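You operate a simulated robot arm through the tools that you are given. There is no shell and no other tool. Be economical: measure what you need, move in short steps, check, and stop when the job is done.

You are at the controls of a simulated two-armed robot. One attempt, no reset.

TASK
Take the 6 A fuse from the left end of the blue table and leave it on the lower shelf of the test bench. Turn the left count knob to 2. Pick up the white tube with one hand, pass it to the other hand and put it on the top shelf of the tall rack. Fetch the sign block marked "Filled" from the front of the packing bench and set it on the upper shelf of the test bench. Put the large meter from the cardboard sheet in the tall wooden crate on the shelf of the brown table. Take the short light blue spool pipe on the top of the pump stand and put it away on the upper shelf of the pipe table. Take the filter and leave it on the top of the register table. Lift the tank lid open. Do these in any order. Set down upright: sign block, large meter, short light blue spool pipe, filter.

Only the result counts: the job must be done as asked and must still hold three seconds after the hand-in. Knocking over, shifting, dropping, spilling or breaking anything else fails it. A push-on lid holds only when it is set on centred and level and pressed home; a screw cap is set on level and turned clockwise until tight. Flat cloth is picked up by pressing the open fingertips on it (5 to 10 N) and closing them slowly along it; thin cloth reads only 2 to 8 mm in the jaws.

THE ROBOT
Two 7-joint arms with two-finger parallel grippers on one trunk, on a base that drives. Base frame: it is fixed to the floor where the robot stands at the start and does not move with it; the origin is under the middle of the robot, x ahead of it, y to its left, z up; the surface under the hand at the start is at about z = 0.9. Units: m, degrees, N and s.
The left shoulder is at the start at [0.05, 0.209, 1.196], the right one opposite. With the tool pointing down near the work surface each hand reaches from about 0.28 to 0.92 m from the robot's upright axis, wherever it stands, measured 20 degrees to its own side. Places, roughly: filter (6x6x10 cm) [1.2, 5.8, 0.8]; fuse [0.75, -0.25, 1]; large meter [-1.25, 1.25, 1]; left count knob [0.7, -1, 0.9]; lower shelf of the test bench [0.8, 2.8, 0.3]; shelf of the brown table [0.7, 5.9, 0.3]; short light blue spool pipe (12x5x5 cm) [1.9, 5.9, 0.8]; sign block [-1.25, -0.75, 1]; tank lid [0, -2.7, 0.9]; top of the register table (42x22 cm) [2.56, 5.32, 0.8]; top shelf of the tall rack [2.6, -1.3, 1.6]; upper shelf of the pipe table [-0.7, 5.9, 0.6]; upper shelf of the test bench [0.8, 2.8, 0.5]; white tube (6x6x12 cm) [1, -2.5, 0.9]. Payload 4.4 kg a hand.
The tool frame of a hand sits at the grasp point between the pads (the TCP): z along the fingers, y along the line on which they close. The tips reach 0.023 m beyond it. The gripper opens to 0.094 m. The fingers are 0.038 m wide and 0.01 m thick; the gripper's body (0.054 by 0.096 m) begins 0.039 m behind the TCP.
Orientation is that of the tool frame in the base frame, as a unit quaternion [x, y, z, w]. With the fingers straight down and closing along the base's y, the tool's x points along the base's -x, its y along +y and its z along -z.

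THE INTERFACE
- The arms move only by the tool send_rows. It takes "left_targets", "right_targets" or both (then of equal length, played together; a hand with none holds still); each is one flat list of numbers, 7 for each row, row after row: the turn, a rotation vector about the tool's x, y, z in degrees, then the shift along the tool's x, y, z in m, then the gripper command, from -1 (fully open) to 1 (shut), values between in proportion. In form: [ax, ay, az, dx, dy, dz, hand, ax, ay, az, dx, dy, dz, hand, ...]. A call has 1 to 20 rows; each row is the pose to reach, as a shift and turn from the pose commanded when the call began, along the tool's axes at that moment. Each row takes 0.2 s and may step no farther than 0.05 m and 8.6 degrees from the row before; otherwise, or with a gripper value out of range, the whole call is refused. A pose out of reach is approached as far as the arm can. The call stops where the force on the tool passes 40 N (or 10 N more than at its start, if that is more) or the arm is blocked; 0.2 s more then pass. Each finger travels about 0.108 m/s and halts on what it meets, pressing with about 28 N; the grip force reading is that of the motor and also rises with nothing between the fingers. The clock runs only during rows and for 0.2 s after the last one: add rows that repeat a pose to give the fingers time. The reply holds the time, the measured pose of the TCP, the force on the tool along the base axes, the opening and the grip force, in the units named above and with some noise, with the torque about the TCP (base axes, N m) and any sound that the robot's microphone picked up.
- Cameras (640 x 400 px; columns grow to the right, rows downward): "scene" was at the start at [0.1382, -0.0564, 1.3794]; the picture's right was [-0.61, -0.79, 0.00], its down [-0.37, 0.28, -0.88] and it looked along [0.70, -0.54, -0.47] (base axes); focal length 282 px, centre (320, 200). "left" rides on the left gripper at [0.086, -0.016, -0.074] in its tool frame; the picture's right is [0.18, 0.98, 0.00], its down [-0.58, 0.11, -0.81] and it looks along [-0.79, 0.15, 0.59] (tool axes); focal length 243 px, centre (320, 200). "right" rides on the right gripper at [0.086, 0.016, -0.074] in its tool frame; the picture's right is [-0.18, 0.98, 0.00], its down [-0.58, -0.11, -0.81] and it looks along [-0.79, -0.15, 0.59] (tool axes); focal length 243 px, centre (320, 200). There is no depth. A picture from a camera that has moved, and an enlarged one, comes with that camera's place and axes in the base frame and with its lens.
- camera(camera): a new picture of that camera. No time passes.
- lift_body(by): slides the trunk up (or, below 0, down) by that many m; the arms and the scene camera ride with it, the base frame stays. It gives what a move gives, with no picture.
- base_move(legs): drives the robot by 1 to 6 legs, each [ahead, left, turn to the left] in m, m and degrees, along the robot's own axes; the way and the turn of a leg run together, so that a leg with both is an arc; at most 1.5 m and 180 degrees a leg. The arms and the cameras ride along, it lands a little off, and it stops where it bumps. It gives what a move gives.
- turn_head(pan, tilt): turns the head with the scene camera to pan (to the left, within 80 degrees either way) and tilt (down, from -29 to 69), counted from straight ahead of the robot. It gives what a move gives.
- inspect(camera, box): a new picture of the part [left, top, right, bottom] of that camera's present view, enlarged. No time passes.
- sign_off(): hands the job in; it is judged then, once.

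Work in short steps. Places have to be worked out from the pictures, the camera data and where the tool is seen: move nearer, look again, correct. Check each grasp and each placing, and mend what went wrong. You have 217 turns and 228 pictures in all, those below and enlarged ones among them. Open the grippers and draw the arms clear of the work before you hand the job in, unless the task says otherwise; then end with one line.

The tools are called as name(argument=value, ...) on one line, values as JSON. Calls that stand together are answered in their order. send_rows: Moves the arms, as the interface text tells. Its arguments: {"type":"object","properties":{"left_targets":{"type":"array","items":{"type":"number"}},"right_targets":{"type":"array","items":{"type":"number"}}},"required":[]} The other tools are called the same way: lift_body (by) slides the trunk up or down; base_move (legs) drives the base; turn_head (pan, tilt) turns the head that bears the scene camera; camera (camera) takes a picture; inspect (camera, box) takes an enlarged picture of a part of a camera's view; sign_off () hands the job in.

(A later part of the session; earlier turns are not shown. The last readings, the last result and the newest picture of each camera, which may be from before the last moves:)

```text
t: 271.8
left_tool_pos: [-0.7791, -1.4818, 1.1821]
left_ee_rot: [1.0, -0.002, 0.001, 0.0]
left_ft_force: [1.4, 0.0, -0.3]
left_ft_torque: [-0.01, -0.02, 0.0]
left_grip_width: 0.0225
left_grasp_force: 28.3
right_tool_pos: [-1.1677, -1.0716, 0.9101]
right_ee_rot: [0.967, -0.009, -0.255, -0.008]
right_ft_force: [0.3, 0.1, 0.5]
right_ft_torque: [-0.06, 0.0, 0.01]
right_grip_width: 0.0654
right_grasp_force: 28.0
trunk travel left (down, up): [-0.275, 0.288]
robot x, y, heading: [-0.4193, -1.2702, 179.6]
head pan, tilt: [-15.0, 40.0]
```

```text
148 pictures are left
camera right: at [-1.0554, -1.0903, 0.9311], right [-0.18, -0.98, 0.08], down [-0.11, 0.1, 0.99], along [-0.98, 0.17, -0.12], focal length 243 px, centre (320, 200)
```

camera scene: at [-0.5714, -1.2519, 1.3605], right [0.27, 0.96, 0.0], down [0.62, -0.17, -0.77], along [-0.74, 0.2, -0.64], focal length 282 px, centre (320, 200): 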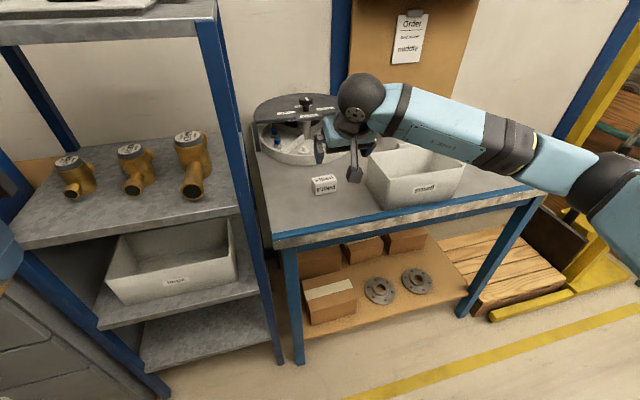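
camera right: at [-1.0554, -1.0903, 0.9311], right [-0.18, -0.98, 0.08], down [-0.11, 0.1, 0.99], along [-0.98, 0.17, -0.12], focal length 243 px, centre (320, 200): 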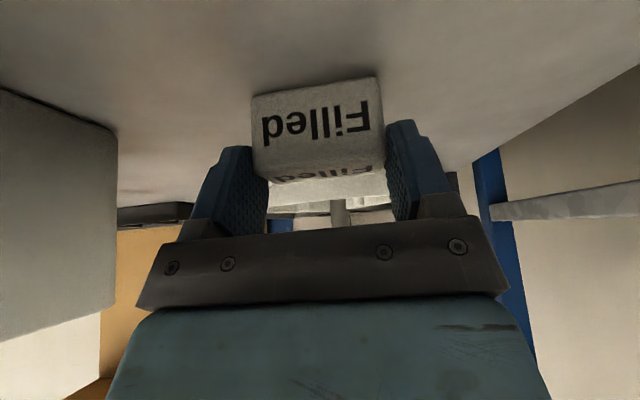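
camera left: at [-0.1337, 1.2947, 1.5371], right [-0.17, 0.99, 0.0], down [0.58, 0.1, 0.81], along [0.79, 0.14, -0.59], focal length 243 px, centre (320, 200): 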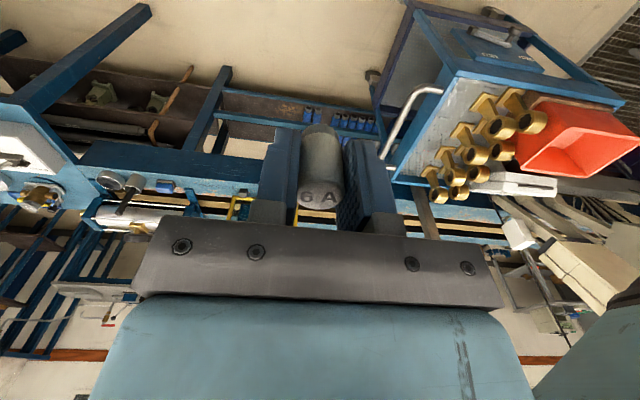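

Gripped at 65 mm; the TCP is about 40 mm above the block's base. I'll lift, retract with the same pitch and check it's held.

send_rows(right_targets=[0, 0, 0, -0.012, 0, -0.021, 0.6, 0, 0, 0, -0.03, 0, -0.052, 0.6, 0, 0, 0, -0.05, 0, -0.087, 0.6, 0, 0, 0, -0.07, 0, -0.121, 0.6, 0, 0, 0, -0.09, 0, -0.156, 0.6, 0, 0, 0, -0.11, 0, -0.19, 0.6, 0, 0, 0, -0.13, 0, -0.225, 0.6, 0, 0, 0, -0.09, 0.0, -0.248, 0.6, 0, 0, 0, -0.05, -0.01, -0.271, 0.6, 0, 0, 0, -0.01, -0.03, -0.29, 0.6, 0, 0, 0, 0.03, -0.05, -0.31, 0.6, 0, 0, 0, 0.07, -0.07, -0.33, 0.6, 0, 0, 0, 0.11, -0.09, -0.35, 0.6, 0, 0, 0, 0.15, -0.11, -0.37, 0.6])

camera(camera="scene")

```text
t: 274.8
left_tool_pos: [-0.7782, -1.4817, 1.1832]
left_ee_rot: [1.0, -0.003, 0.0, 0.0]
left_ft_force: [0.7, -0.1, 0.2]
left_ft_torque: [-0.02, -0.01, 0.01]
left_grip_width: 0.0225
left_grasp_force: 28.5
right_tool_pos: [-0.8503, -0.9699, 1.1582]
right_ee_rot: [0.966, -0.009, -0.257, -0.007]
right_ft_force: [0.4, 0.3, -0.8]
right_ft_torque: [0.01, 0.02, -0.02]
right_grip_width: 0.0657
right_grasp_force: 28.2
trunk travel left (down, up): [-0.275, 0.288]
robot x, y, heading: [-0.42, -1.2753, 179.7]
head pan, tilt: [-15.0, 40.0]
```

```text
147 pictures are left
camera scene: at [-0.5688, -1.2497, 1.3609], right [0.27, 0.96, 0.0], down [0.62, -0.17, -0.77], along [-0.74, 0.2, -0.64], focal length 282 px, centre (320, 200)
```

scene: 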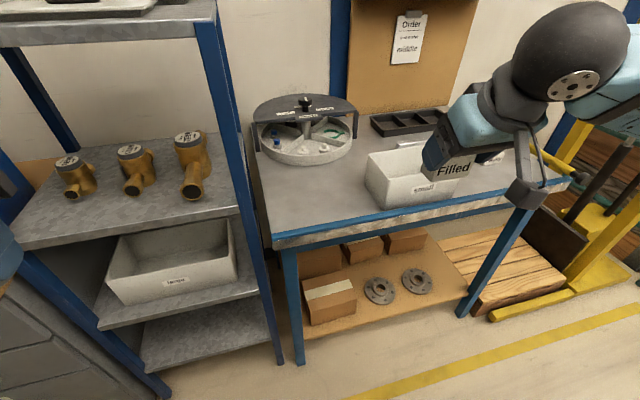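

The sign is held and the bin is untouched. I'll reverse out around the bench end to the far-side corridor, still facing -x.

base_move(legs=[[-0.15, 0, 0], [0, 0.52, 0], [-1.5, 0, 0], [-0.45, 0, 0]])

turn_head(pan=-79, tilt=25)

camera(camera="scene")

```text
t: 290.1
left_tool_pos: [1.3225, -2.0189, 1.1816]
left_ee_rot: [1.0, -0.008, 0.001, 0.0]
left_ft_force: [0.3, -1.0, -1.0]
left_ft_torque: [0.02, 0.02, 0.0]
left_grip_width: 0.0227
left_grasp_force: 27.7
right_tool_pos: [1.2528, -1.5067, 1.1576]
right_ee_rot: [0.967, -0.014, -0.256, -0.009]
right_ft_force: [-0.9, -0.6, -0.3]
right_ft_torque: [0.0, -0.05, 0.01]
right_grip_width: 0.0656
right_grasp_force: 28.5
trunk travel left (down, up): [-0.275, 0.288]
robot x, y, heading: [1.6834, -1.8133, 179.1]
head pan, tilt: [-15.0, 40.0]
```

```text
t: 291.4
left_tool_pos: [1.3214, -2.0182, 1.1825]
left_ee_rot: [1.0, -0.007, 0.001, -0.001]
left_ft_force: [-0.8, 0.8, -0.6]
left_ft_torque: [0.01, 0.04, -0.01]
left_grip_width: 0.0227
left_grasp_force: 28.4
right_tool_pos: [1.2531, -1.5052, 1.1569]
right_ee_rot: [0.967, -0.015, -0.255, -0.009]
right_ft_force: [0.3, -0.2, -0.2]
right_ft_torque: [0.01, -0.03, 0.02]
right_grip_width: 0.0655
right_grasp_force: 28.5
trunk travel left (down, up): [-0.275, 0.288]
robot x, y, heading: [1.6845, -1.8153, 179.0]
head pan, tilt: [-79.0, 25.0]
```

```text
146 pictures are left
camera scene: at [1.5981, -1.7216, 1.384], right [0.98, 0.17, 0.0], down [0.07, -0.42, -0.91], along [-0.16, 0.89, -0.42], focal length 282 px, centre (320, 200)
```

scene: 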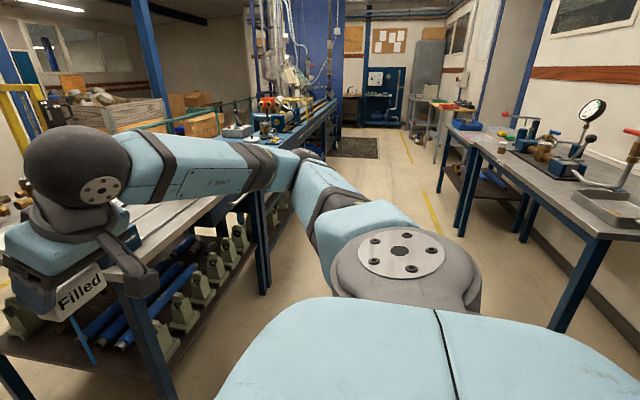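

The corridor is clear, so I'll drive north to y≈2.6, alongside the test bench.

base_move(legs=[[0, -1.5, 1], [0, -1.5, 0], [0, -1.45, 0]])

turn_head(pan=-5, tilt=40)

camera(camera="scene")

```text
t: 329.6
left_tool_pos: [1.3343, 2.3664, 1.1822]
left_ee_rot: [1.0, 0.001, 0.002, -0.001]
left_ft_force: [-0.5, -0.1, 0.0]
left_ft_torque: [-0.01, 0.04, -0.02]
left_grip_width: 0.0227
left_grasp_force: 28.3
right_tool_pos: [1.2595, 2.8794, 1.1582]
right_ee_rot: [0.967, -0.006, -0.255, -0.007]
right_ft_force: [0.0, 0.1, -0.8]
right_ft_torque: [-0.01, 0.03, -0.03]
right_grip_width: 0.0654
right_grasp_force: 28.6
trunk travel left (down, up): [-0.275, 0.288]
robot x, y, heading: [1.6954, 2.5798, 180.1]
head pan, tilt: [-79.0, 25.0]
```

```text
t: 331.1
left_tool_pos: [1.3353, 2.3672, 1.1818]
left_ee_rot: [1.0, 0.0, 0.001, 0.0]
left_ft_force: [1.2, -0.3, 0.6]
left_ft_torque: [-0.01, 0.0, 0.03]
left_grip_width: 0.0227
left_grasp_force: 27.7
right_tool_pos: [1.2593, 2.8783, 1.1585]
right_ee_rot: [0.967, -0.007, -0.255, -0.007]
right_ft_force: [0.1, 0.7, -0.5]
right_ft_torque: [-0.02, -0.02, 0.01]
right_grip_width: 0.0655
right_grasp_force: 28.4
trunk travel left (down, up): [-0.275, 0.288]
robot x, y, heading: [1.6951, 2.5786, 179.9]
head pan, tilt: [-5.0, 40.0]
```

```text
145 pictures are left
camera scene: at [1.54, 2.585, 1.3607], right [0.09, 1.0, 0.0], down [0.64, -0.06, -0.77], along [-0.76, 0.07, -0.64], focal length 282 px, centre (320, 200)
```

scene: 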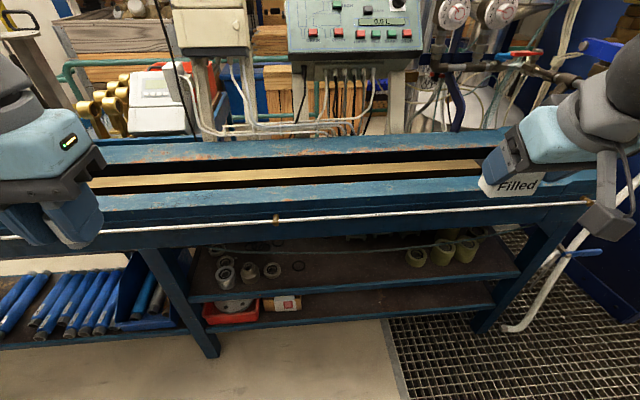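

The shelves are open on this side: the upper one holds sockets and the lower a red tray and a tin. I'll lower the trunk for a level look inside.

lift_body(by=-0.27)

turn_head(pan=-5, tilt=42)

camera(camera="scene")

```text
t: 333.8
left_tool_pos: [1.3353, 2.3663, 0.9117]
left_ee_rot: [1.0, -0.001, 0.001, 0.0]
left_ft_force: [0.1, 0.5, 0.5]
left_ft_torque: [0.01, 0.0, -0.02]
left_grip_width: 0.0225
left_grasp_force: 27.9
right_tool_pos: [1.2591, 2.8787, 0.8882]
right_ee_rot: [0.967, -0.006, -0.256, -0.006]
right_ft_force: [-0.9, 0.2, -0.1]
right_ft_torque: [0.01, -0.01, 0.01]
right_grip_width: 0.0652
right_grasp_force: 28.1
trunk travel left (down, up): [-0.005, 0.558]
robot x, y, heading: [1.6935, 2.5796, 179.8]
head pan, tilt: [-5.0, 40.0]
```

```text
t: 334.4
left_tool_pos: [1.3352, 2.3661, 0.9116]
left_ee_rot: [1.0, 0.0, 0.001, 0.0]
left_ft_force: [0.2, 0.5, -0.6]
left_ft_torque: [0.0, 0.01, 0.02]
left_grip_width: 0.0228
left_grasp_force: 28.0
right_tool_pos: [1.2582, 2.8794, 0.8874]
right_ee_rot: [0.967, -0.006, -0.255, -0.006]
right_ft_force: [-0.5, -0.1, -0.1]
right_ft_torque: [0.0, -0.03, 0.0]
right_grip_width: 0.0654
right_grasp_force: 27.8
trunk travel left (down, up): [-0.005, 0.558]
robot x, y, heading: [1.6964, 2.5753, 180.0]
head pan, tilt: [-5.0, 42.0]
```

```text
144 pictures are left
camera scene: at [1.5414, 2.5848, 1.0877], right [0.09, 1.0, 0.0], down [0.67, -0.06, -0.74], along [-0.74, 0.07, -0.67], focal length 282 px, centre (320, 200)
```

scene: 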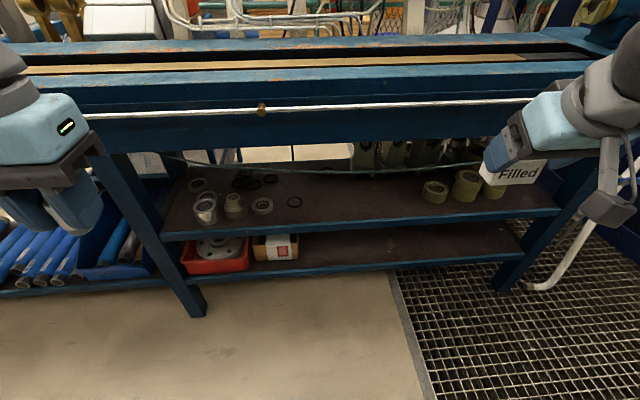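

Upper shelf is at z≈0.47, lower at about 0.23, and both front edges are at x≈0.965. I'll set the sign in the free gap near y≈2.79, lowering the right hand and pitching it to 45° before driving closer.

send_rows(right_targets=[0, -2, 0, 0.02, 0.011, 0.036, 0.6, 0, -4, 0, 0.041, 0.023, 0.072, 0.6, 0, -6, 0, 0.062, 0.034, 0.108, 0.6, 0, -8, 0, 0.083, 0.046, 0.144, 0.6, 0, -10, 0, 0.104, 0.057, 0.18, 0.6, 0, -12, 0, 0.125, 0.069, 0.216, 0.6, 0, -15, 0, 0.145, 0.08, 0.251, 0.6])

camera(camera="scene")

```text
t: 336.0
left_tool_pos: [1.3353, 2.3657, 0.9136]
left_ee_rot: [1.0, 0.0, 0.0, 0.001]
left_ft_force: [0.3, -0.4, -0.1]
left_ft_torque: [0.02, -0.01, 0.0]
left_grip_width: 0.0228
left_grasp_force: 27.9
right_tool_pos: [1.2595, 2.7991, 0.6253]
right_ee_rot: [0.93, -0.005, -0.366, 0.001]
right_ft_force: [-1.1, 0.9, 2.0]
right_ft_torque: [-0.03, -0.15, 0.04]
right_grip_width: 0.0652
right_grasp_force: 28.8
right hand out of reach, approached as far as the arm can: row 7
trunk travel left (down, up): [-0.005, 0.558]
robot x, y, heading: [1.693, 2.5785, 180.0]
head pan, tilt: [-5.0, 42.0]
```

```text
143 pictures are left
camera scene: at [1.5418, 2.5847, 1.0882], right [0.09, 1.0, 0.0], down [0.67, -0.06, -0.74], along [-0.74, 0.07, -0.67], focal length 282 px, centre (320, 200)
```

scene: 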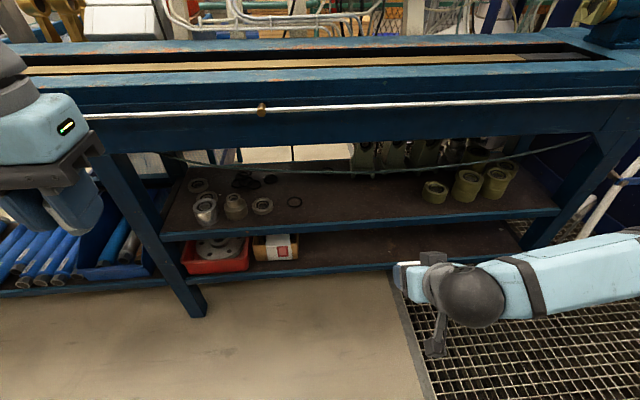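

The loose cable hangs at about z 0.65 at the bench front, so I'll come in underneath it. First step is to (1.03, 2.79, 0.535), keeping the pitch.

send_rows(right_targets=[0, 0, 0, -0.0177, 0.0015, 0.037, 0.6, 0, 0, 0, -0.0355, 0.003, 0.074, 0.6, 0, 0, 0, -0.0532, 0.0045, 0.111, 0.6, 0, 0, 0, -0.071, 0.006, 0.148, 0.6, 0, 0, 0, -0.0887, 0.0075, 0.185, 0.6, 0, 0, 0, -0.1064, 0.009, 0.2223, 0.6])

camera(camera="scene")

camera(camera="right")

```text
t: 337.4
left_tool_pos: [1.3355, 2.3668, 0.9117]
left_ee_rot: [1.0, 0.0, 0.001, 0.0]
left_ft_force: [-0.3, -0.4, -0.2]
left_ft_torque: [-0.01, -0.03, 0.01]
left_grip_width: 0.0229
left_grasp_force: 27.7
right_tool_pos: [1.0288, 2.7976, 0.5402]
right_ee_rot: [0.925, -0.005, -0.379, -0.006]
right_ft_force: [-0.7, -0.7, 0.0]
right_ft_torque: [0.02, -0.03, 0.01]
right_grip_width: 0.065
right_grasp_force: 28.3
trunk travel left (down, up): [-0.005, 0.558]
robot x, y, heading: [1.6939, 2.5813, 179.9]
head pan, tilt: [-5.0, 42.0]
```

```text
142 pictures are left
camera scene: at [1.5412, 2.5847, 1.0877], right [0.09, 1.0, 0.0], down [0.67, -0.06, -0.74], along [-0.74, 0.07, -0.67], focal length 282 px, centre (320, 200)
```

scene: 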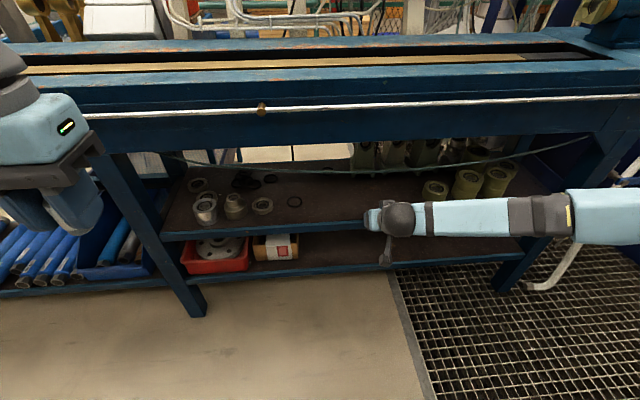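

```text
141 pictures are left
camera right: at [1.1421, 2.7799, 0.5315], right [-0.15, -0.98, 0.12], down [0.15, 0.1, 0.98], along [-0.98, 0.16, 0.14], focal length 243 px, centre (320, 200)
```

right: 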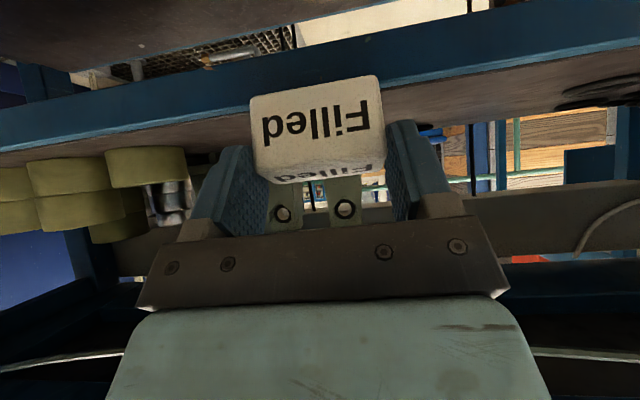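

The wrist view puts the shelf top at z≈0.485, with block-base contact expected around TCP z 0.528. I'll move in over the shelf just above it.

send_rows(right_targets=[0, 0, 0, -0.0209, -0.0033, 0.0234, 0.6, 0, 0, 0, -0.0419, -0.0067, 0.0468, 0.6, 0, 0, 0, -0.0628, -0.01, 0.0702, 0.6])

camera(camera="right")

inspect(camera="scene", box=[320, 130, 480, 250])

```text
t: 338.2
left_tool_pos: [1.337, 2.366, 0.9125]
left_ee_rot: [1.0, 0.0, -0.002, 0.0]
left_ft_force: [0.0, -0.2, 0.0]
left_ft_torque: [0.0, 0.01, 0.0]
left_grip_width: 0.0226
left_grasp_force: 28.0
right_tool_pos: [0.9345, 2.8057, 0.5377]
right_ee_rot: [0.924, -0.006, -0.383, -0.007]
right_ft_force: [3.3, -3.2, 21.8]
right_ft_torque: [-0.27, 0.05, 0.02]
right_grip_width: 0.0653
right_grasp_force: 27.6
trunk travel left (down, up): [-0.005, 0.558]
robot x, y, heading: [1.6944, 2.5764, 180.0]
head pan, tilt: [-5.0, 42.0]
```

```text
140 pictures are left
camera right: at [1.0486, 2.789, 0.5293], right [-0.14, -0.98, 0.12], down [0.16, 0.1, 0.98], along [-0.98, 0.16, 0.14], focal length 243 px, centre (320, 200)
```

right: 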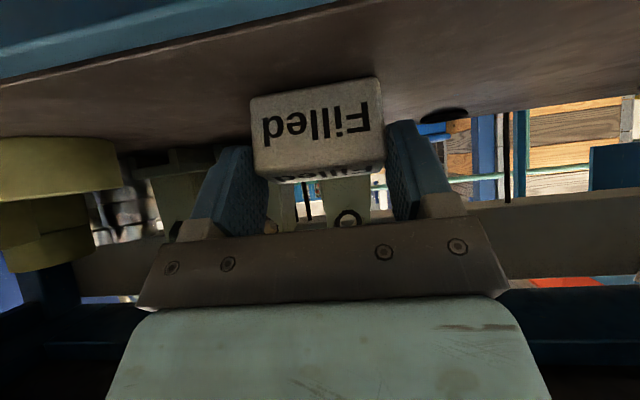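

```text
3.33 times, centred on (400, 190) of scene
camera zoom: at [1.5437, 2.584, 1.0885], right [0.09, 1.0, 0.0], down [0.66, -0.06, -0.75], along [-0.74, 0.07, -0.67], focal length 939 px, centre (53, 233)
```

zoom: 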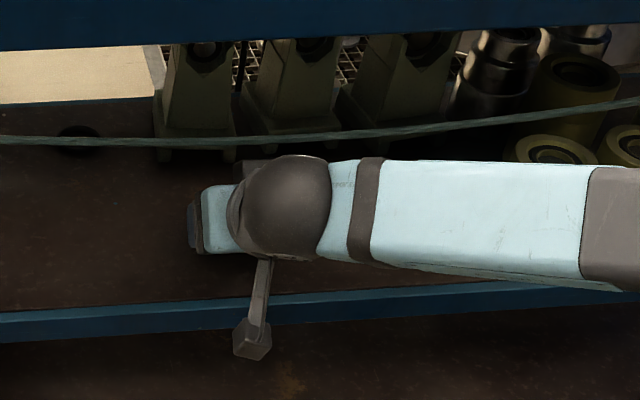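

The block base is touching the shelf (22 N up). I'll ease up 3 mm, open slowly and look.

send_rows(right_targets=[0, 0, 0, -0.002, 0, -0.002, 0.6, 0, 0, 0, -0.002, 0, -0.002, 0.35, 0, 0, 0, -0.002, 0, -0.002, 0.2, 0, 0, 0, -0.002, 0, -0.002, -0.2, 0, 0, 0, -0.002, 0, -0.002, -0.6, 0, 0, 0, -0.002, 0, -0.002, -0.8, 0, 0, 0, -0.002, 0, -0.002, -0.8])

camera(camera="right")

```text
t: 339.8
left_tool_pos: [1.3348, 2.3657, 0.9123]
left_ee_rot: [1.0, 0.0, 0.001, 0.0]
left_ft_force: [0.4, -0.7, -0.4]
left_ft_torque: [-0.04, 0.01, 0.0]
left_grip_width: 0.0227
left_grasp_force: 28.2
right_tool_pos: [0.9355, 2.8071, 0.5354]
right_ee_rot: [0.925, -0.007, -0.379, -0.008]
right_ft_force: [-0.2, -0.3, 0.1]
right_ft_torque: [0.01, -0.04, -0.01]
right_grip_width: 0.0845
right_grasp_force: 0.1
trunk travel left (down, up): [-0.005, 0.558]
robot x, y, heading: [1.6898, 2.5792, 180.0]
head pan, tilt: [-5.0, 42.0]
```

```text
138 pictures are left
camera right: at [1.0495, 2.7896, 0.527], right [-0.15, -0.98, 0.12], down [0.15, 0.1, 0.98], along [-0.98, 0.16, 0.14], focal length 243 px, centre (320, 200)
```

right: 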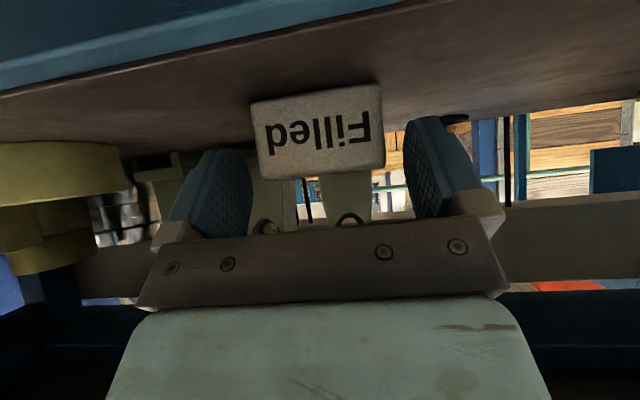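

The sign stands upright on the upper shelf. I'll back the hand straight out, then raise it.

send_rows(right_targets=[0, 0, 0, 0.026, 0, -0.026, -0.8, 0, 0, 0, 0.058, 0, -0.057, -0.8, 0, 0, 0, 0.091, 0, -0.09, -0.8, 0, 0, 0, 0.124, 0, -0.122, -0.8, 0, 0, 0, 0.157, 0, -0.154, -0.8, 0, 4, 0, 0.127, 0, -0.185, -0.8, 0, 8, 0, 0.097, 0, -0.216, -0.8, 0, 14, 0, 0.067, 0, -0.247, -0.8, 0, 20, 0, 0.037, 0, -0.277, -0.8, 0, 26, 0, 0.007, 0, -0.307, -0.8, 0, 32, 0, -0.023, 0, -0.337, -0.8, 0, 38, 0, -0.053, 0, -0.368, -0.8, 0, 44, 0, -0.053, 0, -0.368, -0.8])

camera(camera="scene")

```text
t: 342.6
left_tool_pos: [1.3356, 2.3662, 0.9103]
left_ee_rot: [1.0, -0.001, 0.0, 0.0]
left_ft_force: [-0.1, 0.3, -0.5]
left_ft_torque: [-0.04, -0.02, 0.01]
left_grip_width: 0.0224
left_grasp_force: 27.8
right_tool_pos: [1.1578, 2.7997, 0.8327]
right_ee_rot: [1.0, -0.006, -0.003, -0.004]
right_ft_force: [-0.5, -0.9, 0.3]
right_ft_torque: [-0.02, 0.04, 0.0]
right_grip_width: 0.0849
right_grasp_force: 0.2
right hand out of reach, approached as far as the arm can: row 5
trunk travel left (down, up): [-0.005, 0.558]
robot x, y, heading: [1.6938, 2.5767, 180.1]
head pan, tilt: [-5.0, 42.0]
```

```text
137 pictures are left
camera scene: at [1.5412, 2.5848, 1.0877], right [0.09, 1.0, 0.0], down [0.67, -0.06, -0.74], along [-0.74, 0.07, -0.67], focal length 282 px, centre (320, 200)
```

scene: 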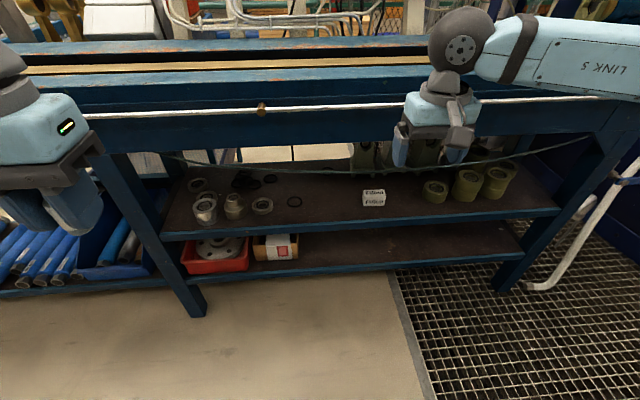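

The sign is set. Next is the fuse: I'll pull the right hand back and shift the base right so the left hand faces the free part of the lower shelf (z≈0.26).

send_rows(right_targets=[0, 0, 0, 0.04, -0.03, -0.03, -1, 0, 0, 0, 0.08, -0.06, -0.06, -1, 0, 0, 0, 0.12, -0.09, -0.09, -1, 0, 0, 0, 0.16, -0.12, -0.12, -1])

base_move(legs=[[0, -0.3, 0]])

send_rows(left_targets=[0, -4, 0, -0.005, 0.0, 0.045, 1, 0, -8, 0, -0.01, 0.0, 0.09, 1, 0, -12, 0, -0.015, 0.0, 0.135, 1, 0, -16, 0, -0.02, 0.0, 0.18, 1, 0, -20, 0, -0.03, 0.0, 0.225, 1, 0, -24, 0, -0.05, 0.0, 0.268, 1, 0, -28, 0, -0.08, 0.0, 0.305, 1, 0, -32, 0, -0.11, 0.0, 0.34, 1, 0, -36, 0, -0.14, 0.0, 0.375, 1, 0, -40, 0, -0.17, 0.0, 0.41, 1, 0, -44, 0, -0.195, 0.0, 0.44, 1])

camera(camera="scene")

camera(camera="left")

```text
refused: row 1 steps farther than a row can; nothing moved
```

```text
t: 345.9
left_tool_pos: [1.3365, 2.6705, 0.9119]
left_ee_rot: [1.0, 0.0, 0.001, 0.0]
left_ft_force: [1.3, -1.5, -0.8]
left_ft_torque: [-0.01, -0.03, 0.01]
left_grip_width: 0.0225
left_grasp_force: 28.2
right_tool_pos: [1.1586, 3.1053, 0.8335]
right_ee_rot: [1.0, -0.008, -0.005, -0.005]
right_ft_force: [0.0, 0.5, 0.6]
right_ft_torque: [-0.02, -0.03, -0.02]
right_grip_width: 0.0844
right_grasp_force: 0.1
trunk travel left (down, up): [-0.005, 0.558]
robot x, y, heading: [1.6983, 2.8845, 179.9]
head pan, tilt: [-5.0, 42.0]
```

```text
t: 348.3
left_tool_pos: [1.1593, 2.6874, 0.4934]
left_ee_rot: [0.938, 0.002, -0.348, -0.009]
left_ft_force: [-1.5, -0.4, 2.7]
left_ft_torque: [-0.02, -0.19, -0.01]
left_grip_width: 0.0229
left_grasp_force: 28.3
left hand out of reach, approached as far as the arm can: row 11
right_tool_pos: [1.1585, 3.1038, 0.8351]
right_ee_rot: [1.0, -0.007, -0.006, -0.005]
right_ft_force: [1.2, -0.7, 1.9]
right_ft_torque: [0.06, 0.02, 0.0]
right_grip_width: 0.0846
right_grasp_force: 0.0
trunk travel left (down, up): [-0.005, 0.558]
robot x, y, heading: [1.6937, 2.8853, 179.7]
head pan, tilt: [-5.0, 42.0]
```

```text
136 pictures are left
camera scene: at [1.5429, 2.8882, 1.0883], right [0.09, 1.0, 0.0], down [0.67, -0.06, -0.74], along [-0.74, 0.07, -0.67], focal length 282 px, centre (320, 200)
```

scene: 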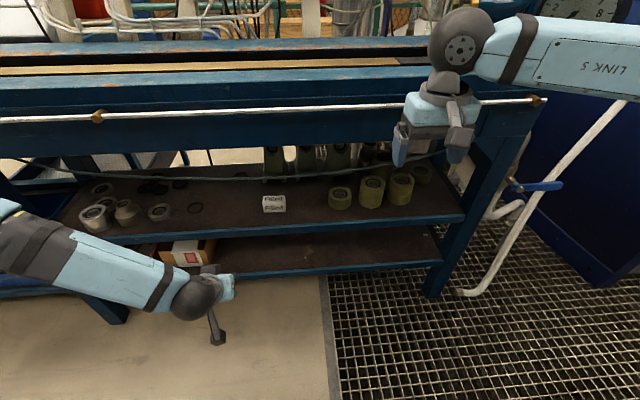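

```text
135 pictures are left
camera left: at [1.2745, 2.7023, 0.4957], right [0.13, -0.98, -0.14], down [0.08, -0.13, 0.99], along [-0.99, -0.14, 0.06], focal length 243 px, centre (320, 200)
```

left: 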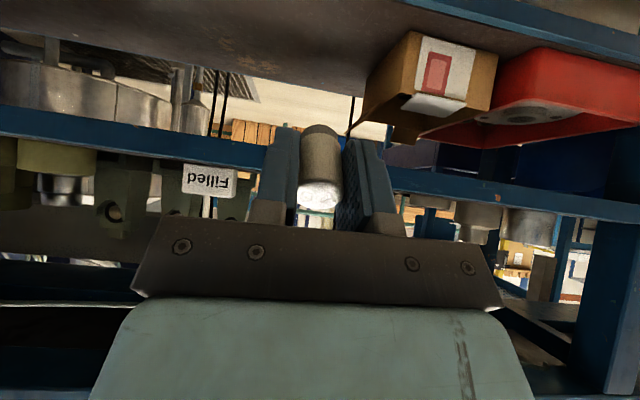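

The lower shelf is at about z 0.27, with the box edge near y 2.58. I'll move the fuse in under the upper shelf to around (0.955, 2.78, 0.325).

send_rows(left_targets=[0, 0, 0, 0.003, -0.018, 0.041, 1, 0, 0, 0, 0.006, -0.0365, 0.083, 1, 0, 0, 0, 0.009, -0.055, 0.124, 1, 0, 0, 0, 0.0117, -0.073, 0.1653, 1, 0, 0, 0, -0.007, -0.08, 0.197, 1, 0, 0, 0, -0.026, -0.087, 0.229, 1, 0, 0, 0, -0.045, -0.093, 0.2603, 1])

camera(camera="left")

inspect(camera="scene", box=[160, 160, 360, 320])

```text
t: 349.9
left_tool_pos: [0.9604, 2.7822, 0.3202]
left_ee_rot: [0.939, -0.001, -0.345, -0.008]
left_ft_force: [0.6, -0.2, -0.2]
left_ft_torque: [0.0, -0.01, -0.01]
left_grip_width: 0.0227
left_grasp_force: 27.6
right_tool_pos: [1.1591, 3.1055, 0.8331]
right_ee_rot: [1.0, -0.008, -0.006, -0.004]
right_ft_force: [0.9, 0.5, 0.4]
right_ft_torque: [0.0, -0.02, 0.03]
right_grip_width: 0.0848
right_grasp_force: 0.0
trunk travel left (down, up): [-0.005, 0.558]
robot x, y, heading: [1.6918, 2.8829, 180.0]
head pan, tilt: [-5.0, 42.0]
```

```text
134 pictures are left
camera left: at [1.0759, 2.7971, 0.3222], right [0.13, -0.98, -0.13], down [0.08, -0.12, 0.99], along [-0.99, -0.14, 0.06], focal length 243 px, centre (320, 200)
```

left: 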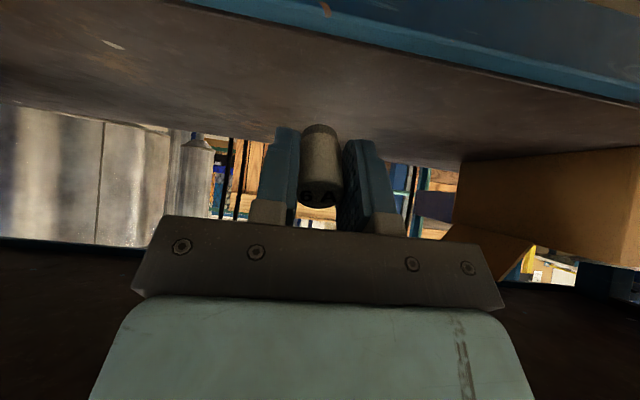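

```text
2.50 times, centred on (260, 240) of scene
camera zoom: at [1.5418, 2.8894, 1.0877], right [0.09, 1.0, 0.0], down [0.67, -0.06, -0.74], along [-0.74, 0.07, -0.67], focal length 704 px, centre (470, 100)
```

zoom: 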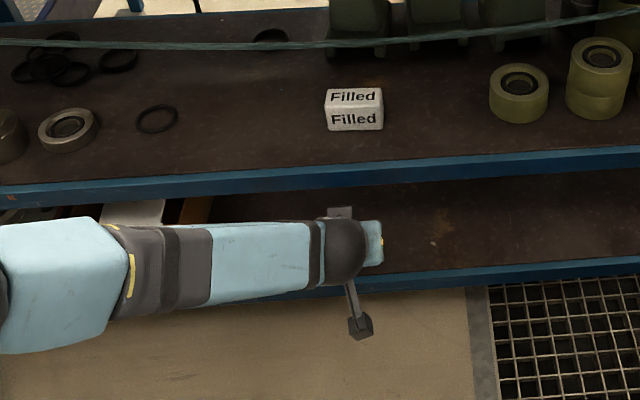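

The fuse is 6 cm inside the shelf edge (x≈0.99). I'll lower it gently to contact and open.

send_rows(left_targets=[0, 0, 0, 0.0033, 0, 0.0038, 1, 0, 0, 0, 0.0065, 0, 0.0076, 1, 0, 0, 0, 0.0085, 0, 0.0099, 1])

```text
t: 350.7
left_tool_pos: [0.9597, 2.7821, 0.3074]
left_ee_rot: [0.939, -0.001, -0.344, -0.007]
left_ft_force: [-0.3, 0.5, 0.5]
left_ft_torque: [-0.01, 0.0, 0.01]
left_grip_width: 0.0227
left_grasp_force: 27.9
right_tool_pos: [1.1591, 3.1059, 0.8329]
right_ee_rot: [1.0, -0.007, -0.006, -0.004]
right_ft_force: [-1.3, -0.8, -0.5]
right_ft_torque: [-0.03, -0.02, -0.01]
right_grip_width: 0.0848
right_grasp_force: 0.0
trunk travel left (down, up): [-0.005, 0.558]
robot x, y, heading: [1.6927, 2.8839, 179.6]
head pan, tilt: [-5.0, 42.0]
```

Not touching yet, so I'll continue down in small steps.

send_rows(left_targets=[0, 0, 0, 0.0033, 0, 0.0038, 1, 0, 0, 0, 0.0065, 0, 0.0076, 1, 0, 0, 0, 0.0098, 0, 0.0114, 1, 0, 0, 0, 0.0117, 0, 0.0136, 1])

camera(camera="left")

```text
t: 351.7
left_tool_pos: [0.9587, 2.7821, 0.295]
left_ee_rot: [0.938, 0.0, -0.347, -0.006]
left_ft_force: [7.9, -2.0, 35.0]
left_ft_torque: [-0.28, 0.05, 0.09]
left_grip_width: 0.0229
left_grasp_force: 28.1
right_tool_pos: [1.1608, 3.1054, 0.8351]
right_ee_rot: [1.0, -0.008, -0.007, -0.005]
right_ft_force: [0.3, 0.0, -0.3]
right_ft_torque: [0.03, 0.01, 0.0]
right_grip_width: 0.0849
right_grasp_force: 0.1
trunk travel left (down, up): [-0.005, 0.558]
robot x, y, heading: [1.695, 2.8802, 179.9]
head pan, tilt: [-5.0, 42.0]
```

```text
132 pictures are left
camera left: at [1.0737, 2.798, 0.2958], right [0.13, -0.98, -0.13], down [0.08, -0.12, 0.99], along [-0.99, -0.14, 0.07], focal length 243 px, centre (320, 200)
```

left: 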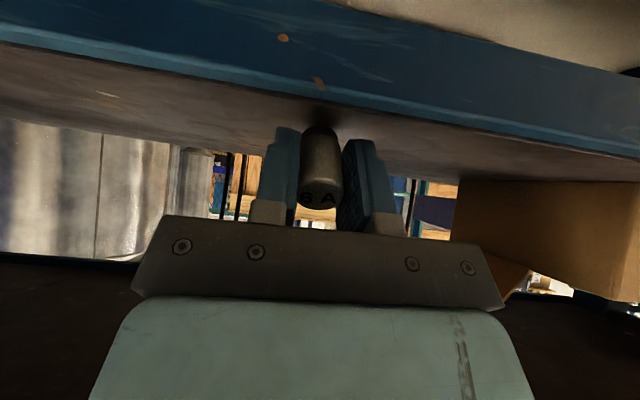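

In contact (35 N). I'll ease off 3 mm and open.

send_rows(left_targets=[0, 0, 0, -0.002, 0, -0.0023, 1, 0, 0, 0, -0.002, 0, -0.0023, 0.7, 0, 0, 0, -0.002, 0, -0.0023, 0.4, 0, 0, 0, -0.002, 0, -0.0023, 0.2, 0, 0, 0, -0.002, 0, -0.0023, -0.1, 0, 0, 0, -0.002, 0, -0.0023, -0.1, 0, 0, 0, -0.002, 0, -0.0023, -0.1, 0, 0, 0, -0.002, 0, -0.0023, -0.1])

camera(camera="left")

```text
t: 353.5
left_tool_pos: [0.9615, 2.7853, 0.2961]
left_ee_rot: [0.939, -0.002, -0.345, -0.008]
left_ft_force: [7.1, 22.4, 29.4]
left_ft_torque: [-0.01, -0.21, 0.15]
left_grip_width: 0.0417
left_grasp_force: 0.0
right_tool_pos: [1.1605, 3.105, 0.8348]
right_ee_rot: [1.0, -0.009, -0.006, -0.005]
right_ft_force: [0.0, 0.2, 0.4]
right_ft_torque: [-0.01, 0.02, 0.0]
right_grip_width: 0.0846
right_grasp_force: 0.1
trunk travel left (down, up): [-0.005, 0.558]
robot x, y, heading: [1.6939, 2.8797, 180.0]
head pan, tilt: [-5.0, 42.0]
```

```text
131 pictures are left
camera left: at [1.076, 2.7996, 0.2966], right [0.13, -0.98, -0.13], down [0.08, -0.12, 0.99], along [-0.99, -0.14, 0.06], focal length 243 px, centre (320, 200)
```

left: 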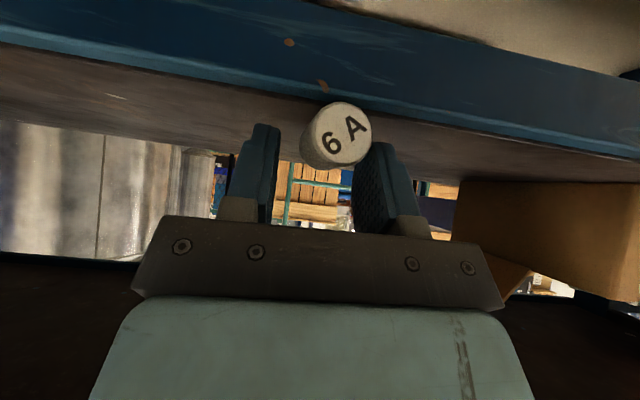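

The fuse now lies on the shelf, but its end is close to the edge. I'll back off, close the fingers and push it gently a few centimetres further in.

send_rows(left_targets=[0, 0, 0, -0.0078, 0, -0.0091, -0.1, 0, 0, 0, 0.018, 0, -0.032, -0.1, 0, 0, 0, 0.045, 0, -0.055, -0.1, 0, 0, 0, 0.06, 0, -0.068, 0.5, 0, 0, 0, 0.06, 0, -0.068, 1, 0, 0, 0, 0.06, 0, -0.068, 1, 0, 0, 0, 0.06, 0, -0.068, 1])

camera(camera="left")

```text
t: 355.1
left_tool_pos: [1.0498, 2.7805, 0.3048]
left_ee_rot: [0.939, -0.001, -0.344, -0.006]
left_ft_force: [-0.1, 0.5, 0.8]
left_ft_torque: [0.0, 0.02, -0.01]
left_grip_width: 0.0
left_grasp_force: 28.4
right_tool_pos: [1.1583, 3.1062, 0.8329]
right_ee_rot: [1.0, -0.007, -0.005, -0.004]
right_ft_force: [-0.3, -0.7, 0.3]
right_ft_torque: [-0.01, 0.02, -0.03]
right_grip_width: 0.0845
right_grasp_force: 0.1
trunk travel left (down, up): [-0.005, 0.558]
robot x, y, heading: [1.6964, 2.8868, 179.9]
head pan, tilt: [-5.0, 42.0]
```

```text
130 pictures are left
camera left: at [1.1648, 2.7966, 0.308], right [0.13, -0.98, -0.13], down [0.08, -0.12, 0.99], along [-0.99, -0.14, 0.06], focal length 243 px, centre (320, 200)
```

left: 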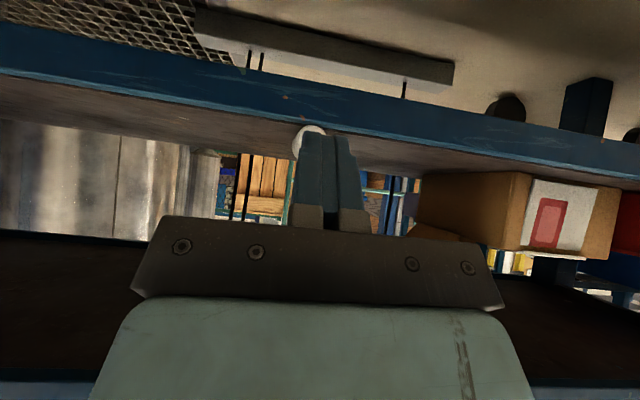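

I'm aligned with the fuse end, so I'll push it in slowly by about 8 cm of hand travel.

send_rows(left_targets=[0, 0, 0, -0.007, 0, 0.0095, 1, 0, 0, 0, -0.014, 0, 0.017, 1, 0, 0, 0, -0.021, 0, 0.024, 1, 0, 0, 0, -0.028, 0, 0.031, 1, 0, 0, 0, -0.035, 0, 0.037, 1, 0, 0, 0, -0.042, 0, 0.044, 1, 0, 0, 0, -0.05, 0, 0.051, 1, 0, 0, 0, -0.0567, 0, 0.0567, 1])

camera(camera="left")

```text
t: 356.9
left_tool_pos: [0.9717, 2.7832, 0.2995]
left_ee_rot: [0.939, -0.001, -0.344, -0.007]
left_ft_force: [0.1, 0.3, 0.3]
left_ft_torque: [0.01, 0.01, 0.01]
left_grip_width: 0.0
left_grasp_force: 28.1
right_tool_pos: [1.1582, 3.1055, 0.8328]
right_ee_rot: [1.0, -0.007, -0.006, -0.005]
right_ft_force: [0.2, 0.5, 0.0]
right_ft_torque: [0.01, 0.0, -0.01]
right_grip_width: 0.0849
right_grasp_force: 0.0
trunk travel left (down, up): [-0.005, 0.558]
robot x, y, heading: [1.6881, 2.8824, 180.0]
head pan, tilt: [-5.0, 42.0]
```

```text
129 pictures are left
camera left: at [1.0858, 2.7978, 0.301], right [0.13, -0.98, -0.13], down [0.08, -0.12, 0.99], along [-0.99, -0.14, 0.06], focal length 243 px, centre (320, 200)
```

left: 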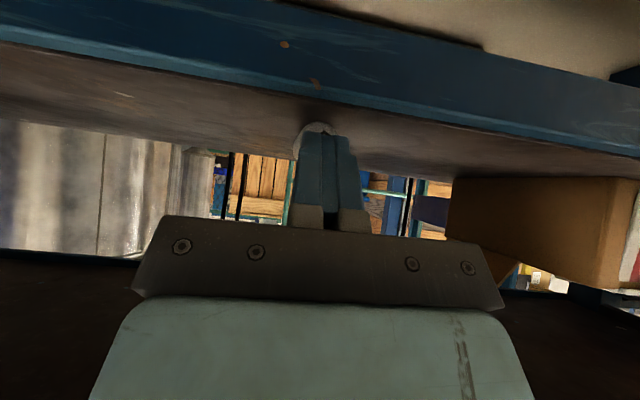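

The fuse is now well inside the edge. I'll withdraw the left hand, raise it to neutral and check the shelves.

send_rows(left_targets=[0, 0, 0, 0.036, 0, -0.032, 1, 0, 0, 0, 0.073, 0, -0.063, 1, 0, 0, 0, 0.114, 0, -0.09, 1, 0, 0, 0, 0.1, 0, -0.13, 0.5, 0, 4, 0, 0.075, 0, -0.168, 0, 0, 8, 0, 0.05, 0, -0.206, -1, 0, 12, 0, 0.022, 0, -0.245, -1, 0, 16, 0, -0.006, 0, -0.284, -1, 0, 20, 0, -0.034, 0, -0.323, -1, 0, 24, 0, -0.062, 0, -0.362, -1, 0, 28, 0, -0.09, 0, -0.4, -1, 0, 32, 0, -0.118, 0, -0.436, -1, 0, 36, 0, -0.146, 0, -0.473, -1, 0, 40, 0, -0.174, 0, -0.509, -1])

camera(camera="scene")

inspect(camera="scene", box=[180, 180, 340, 290])

```text
t: 359.9
left_tool_pos: [1.1677, 2.7734, 0.8009]
left_ee_rot: [1.0, -0.003, -0.003, -0.006]
left_ft_force: [0.0, 0.0, -0.2]
left_ft_torque: [0.05, 0.01, 0.06]
left_grip_width: 0.0942
left_grasp_force: 0.0
right_tool_pos: [1.1574, 3.1049, 0.8328]
right_ee_rot: [1.0, -0.008, -0.005, -0.005]
right_ft_force: [0.1, 0.1, 0.0]
right_ft_torque: [-0.01, 0.0, 0.01]
right_grip_width: 0.0848
right_grasp_force: 0.0
trunk travel left (down, up): [-0.005, 0.558]
robot x, y, heading: [1.6958, 2.8822, 179.7]
head pan, tilt: [-5.0, 42.0]
```

```text
128 pictures are left
camera scene: at [1.542, 2.8893, 1.0877], right [0.09, 1.0, 0.0], down [0.67, -0.06, -0.74], along [-0.74, 0.07, -0.67], focal length 282 px, centre (320, 200)
```

scene: 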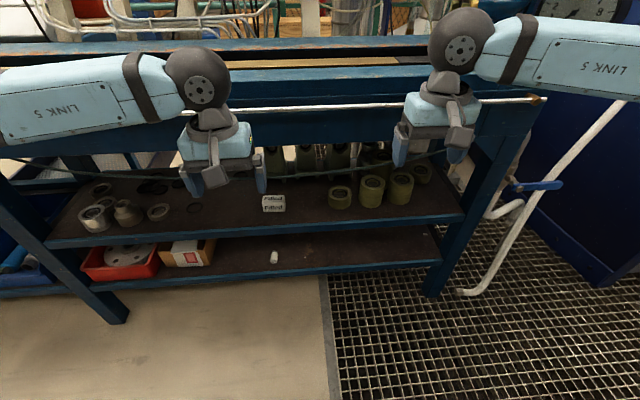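

```text
3.64 times, centred on (260, 235) of scene
camera zoom: at [1.542, 2.8893, 1.0877], right [0.09, 1.0, 0.0], down [0.67, -0.06, -0.74], along [-0.74, 0.07, -0.67], focal length 1024 px, centre (538, 73)
```

zoom: 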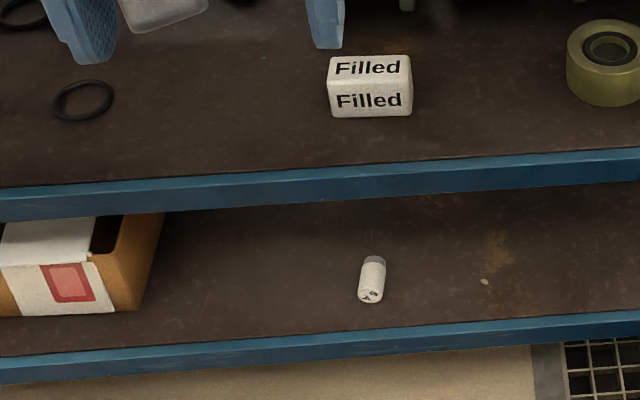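

Both items are placed well. I'll raise the trunk, turn to face north (+y) and survey the next area.

lift_body(by=0.27)

base_move(legs=[[-0.1, 0, 0], [0, 0, -90]])

turn_head(pan=0, tilt=20)

camera(camera="scene")

turn_head(pan=40, tilt=20)

camera(camera="scene")

```text
t: 362.6
left_tool_pos: [1.1675, 2.7738, 1.07]
left_ee_rot: [1.0, -0.004, -0.003, -0.007]
left_ft_force: [-0.3, 0.1, -0.2]
left_ft_torque: [-0.02, -0.02, -0.01]
left_grip_width: 0.0941
left_grasp_force: 0.0
right_tool_pos: [1.1579, 3.1055, 1.1029]
right_ee_rot: [1.0, -0.008, -0.005, -0.005]
right_ft_force: [0.2, 0.2, 0.6]
right_ft_torque: [0.01, -0.01, -0.02]
right_grip_width: 0.0844
right_grasp_force: 0.1
trunk travel left (down, up): [-0.275, 0.288]
robot x, y, heading: [1.6915, 2.8821, 179.8]
head pan, tilt: [-5.0, 42.0]
```

```text
t: 367.7
left_tool_pos: [1.7003, 3.4115, 1.0693]
left_ee_rot: [-0.696, 0.718, -0.003, 0.007]
left_ft_force: [0.4, 0.2, 1.0]
left_ft_torque: [0.01, 0.02, 0.02]
left_grip_width: 0.0939
left_grasp_force: 0.1
right_tool_pos: [2.0321, 3.4124, 1.1028]
right_ee_rot: [-0.692, 0.722, 0.0, 0.006]
right_ft_force: [-0.3, 0.3, 0.2]
right_ft_torque: [-0.01, -0.01, 0.0]
right_grip_width: 0.0847
right_grasp_force: 0.0
trunk travel left (down, up): [-0.275, 0.288]
robot x, y, heading: [1.7898, 2.8833, 88.3]
head pan, tilt: [-5.0, 42.0]
```

```text
t: 368.5
left_tool_pos: [1.701, 3.413, 1.0693]
left_ee_rot: [-0.695, 0.719, -0.003, 0.006]
left_ft_force: [0.4, 0.2, 0.2]
left_ft_torque: [0.02, 0.02, 0.01]
left_grip_width: 0.0939
left_grasp_force: 0.0
right_tool_pos: [2.0313, 3.4115, 1.1028]
right_ee_rot: [-0.691, 0.723, 0.0, 0.007]
right_ft_force: [0.6, 0.7, -0.8]
right_ft_torque: [0.01, -0.03, 0.02]
right_grip_width: 0.0846
right_grasp_force: 0.1
trunk travel left (down, up): [-0.275, 0.288]
robot x, y, heading: [1.7923, 2.8833, 88.3]
head pan, tilt: [0.0, 20.0]
```

```text
126 pictures are left
camera scene: at [1.7976, 3.0419, 1.392], right [1.0, -0.03, 0.0], down [-0.01, -0.34, -0.94], along [0.03, 0.94, -0.34], focal length 282 px, centre (320, 200)
```

scene: 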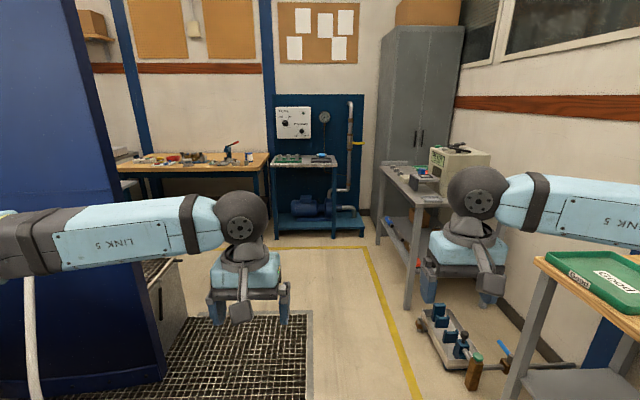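

```text
t: 369.6
left_tool_pos: [1.7007, 3.4114, 1.0701]
left_ee_rot: [-0.695, 0.719, -0.003, 0.007]
left_ft_force: [0.2, -0.1, -1.0]
left_ft_torque: [-0.01, 0.01, 0.01]
left_grip_width: 0.0942
left_grasp_force: 0.0
right_tool_pos: [2.0324, 3.4119, 1.1051]
right_ee_rot: [-0.691, 0.722, 0.0, 0.008]
right_ft_force: [0.4, 0.2, -0.1]
right_ft_torque: [0.01, 0.05, -0.02]
right_grip_width: 0.0844
right_grasp_force: 0.0
trunk travel left (down, up): [-0.275, 0.288]
robot x, y, heading: [1.7926, 2.8835, 88.6]
head pan, tilt: [40.0, 20.0]
```

```text
125 pictures are left
camera scene: at [1.7372, 3.0219, 1.3921], right [0.79, 0.62, 0.0], down [0.21, -0.27, -0.94], along [-0.58, 0.74, -0.34], focal length 282 px, centre (320, 200)
```

scene: 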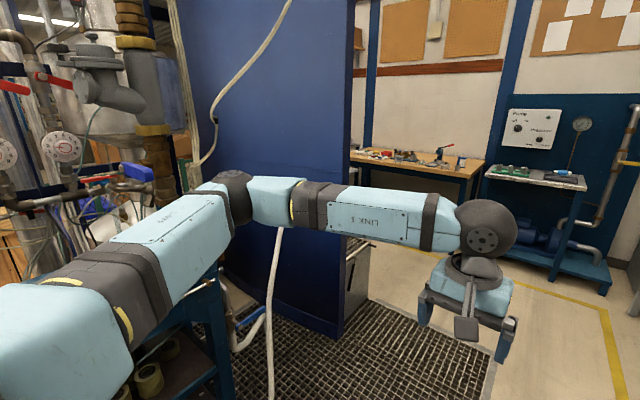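

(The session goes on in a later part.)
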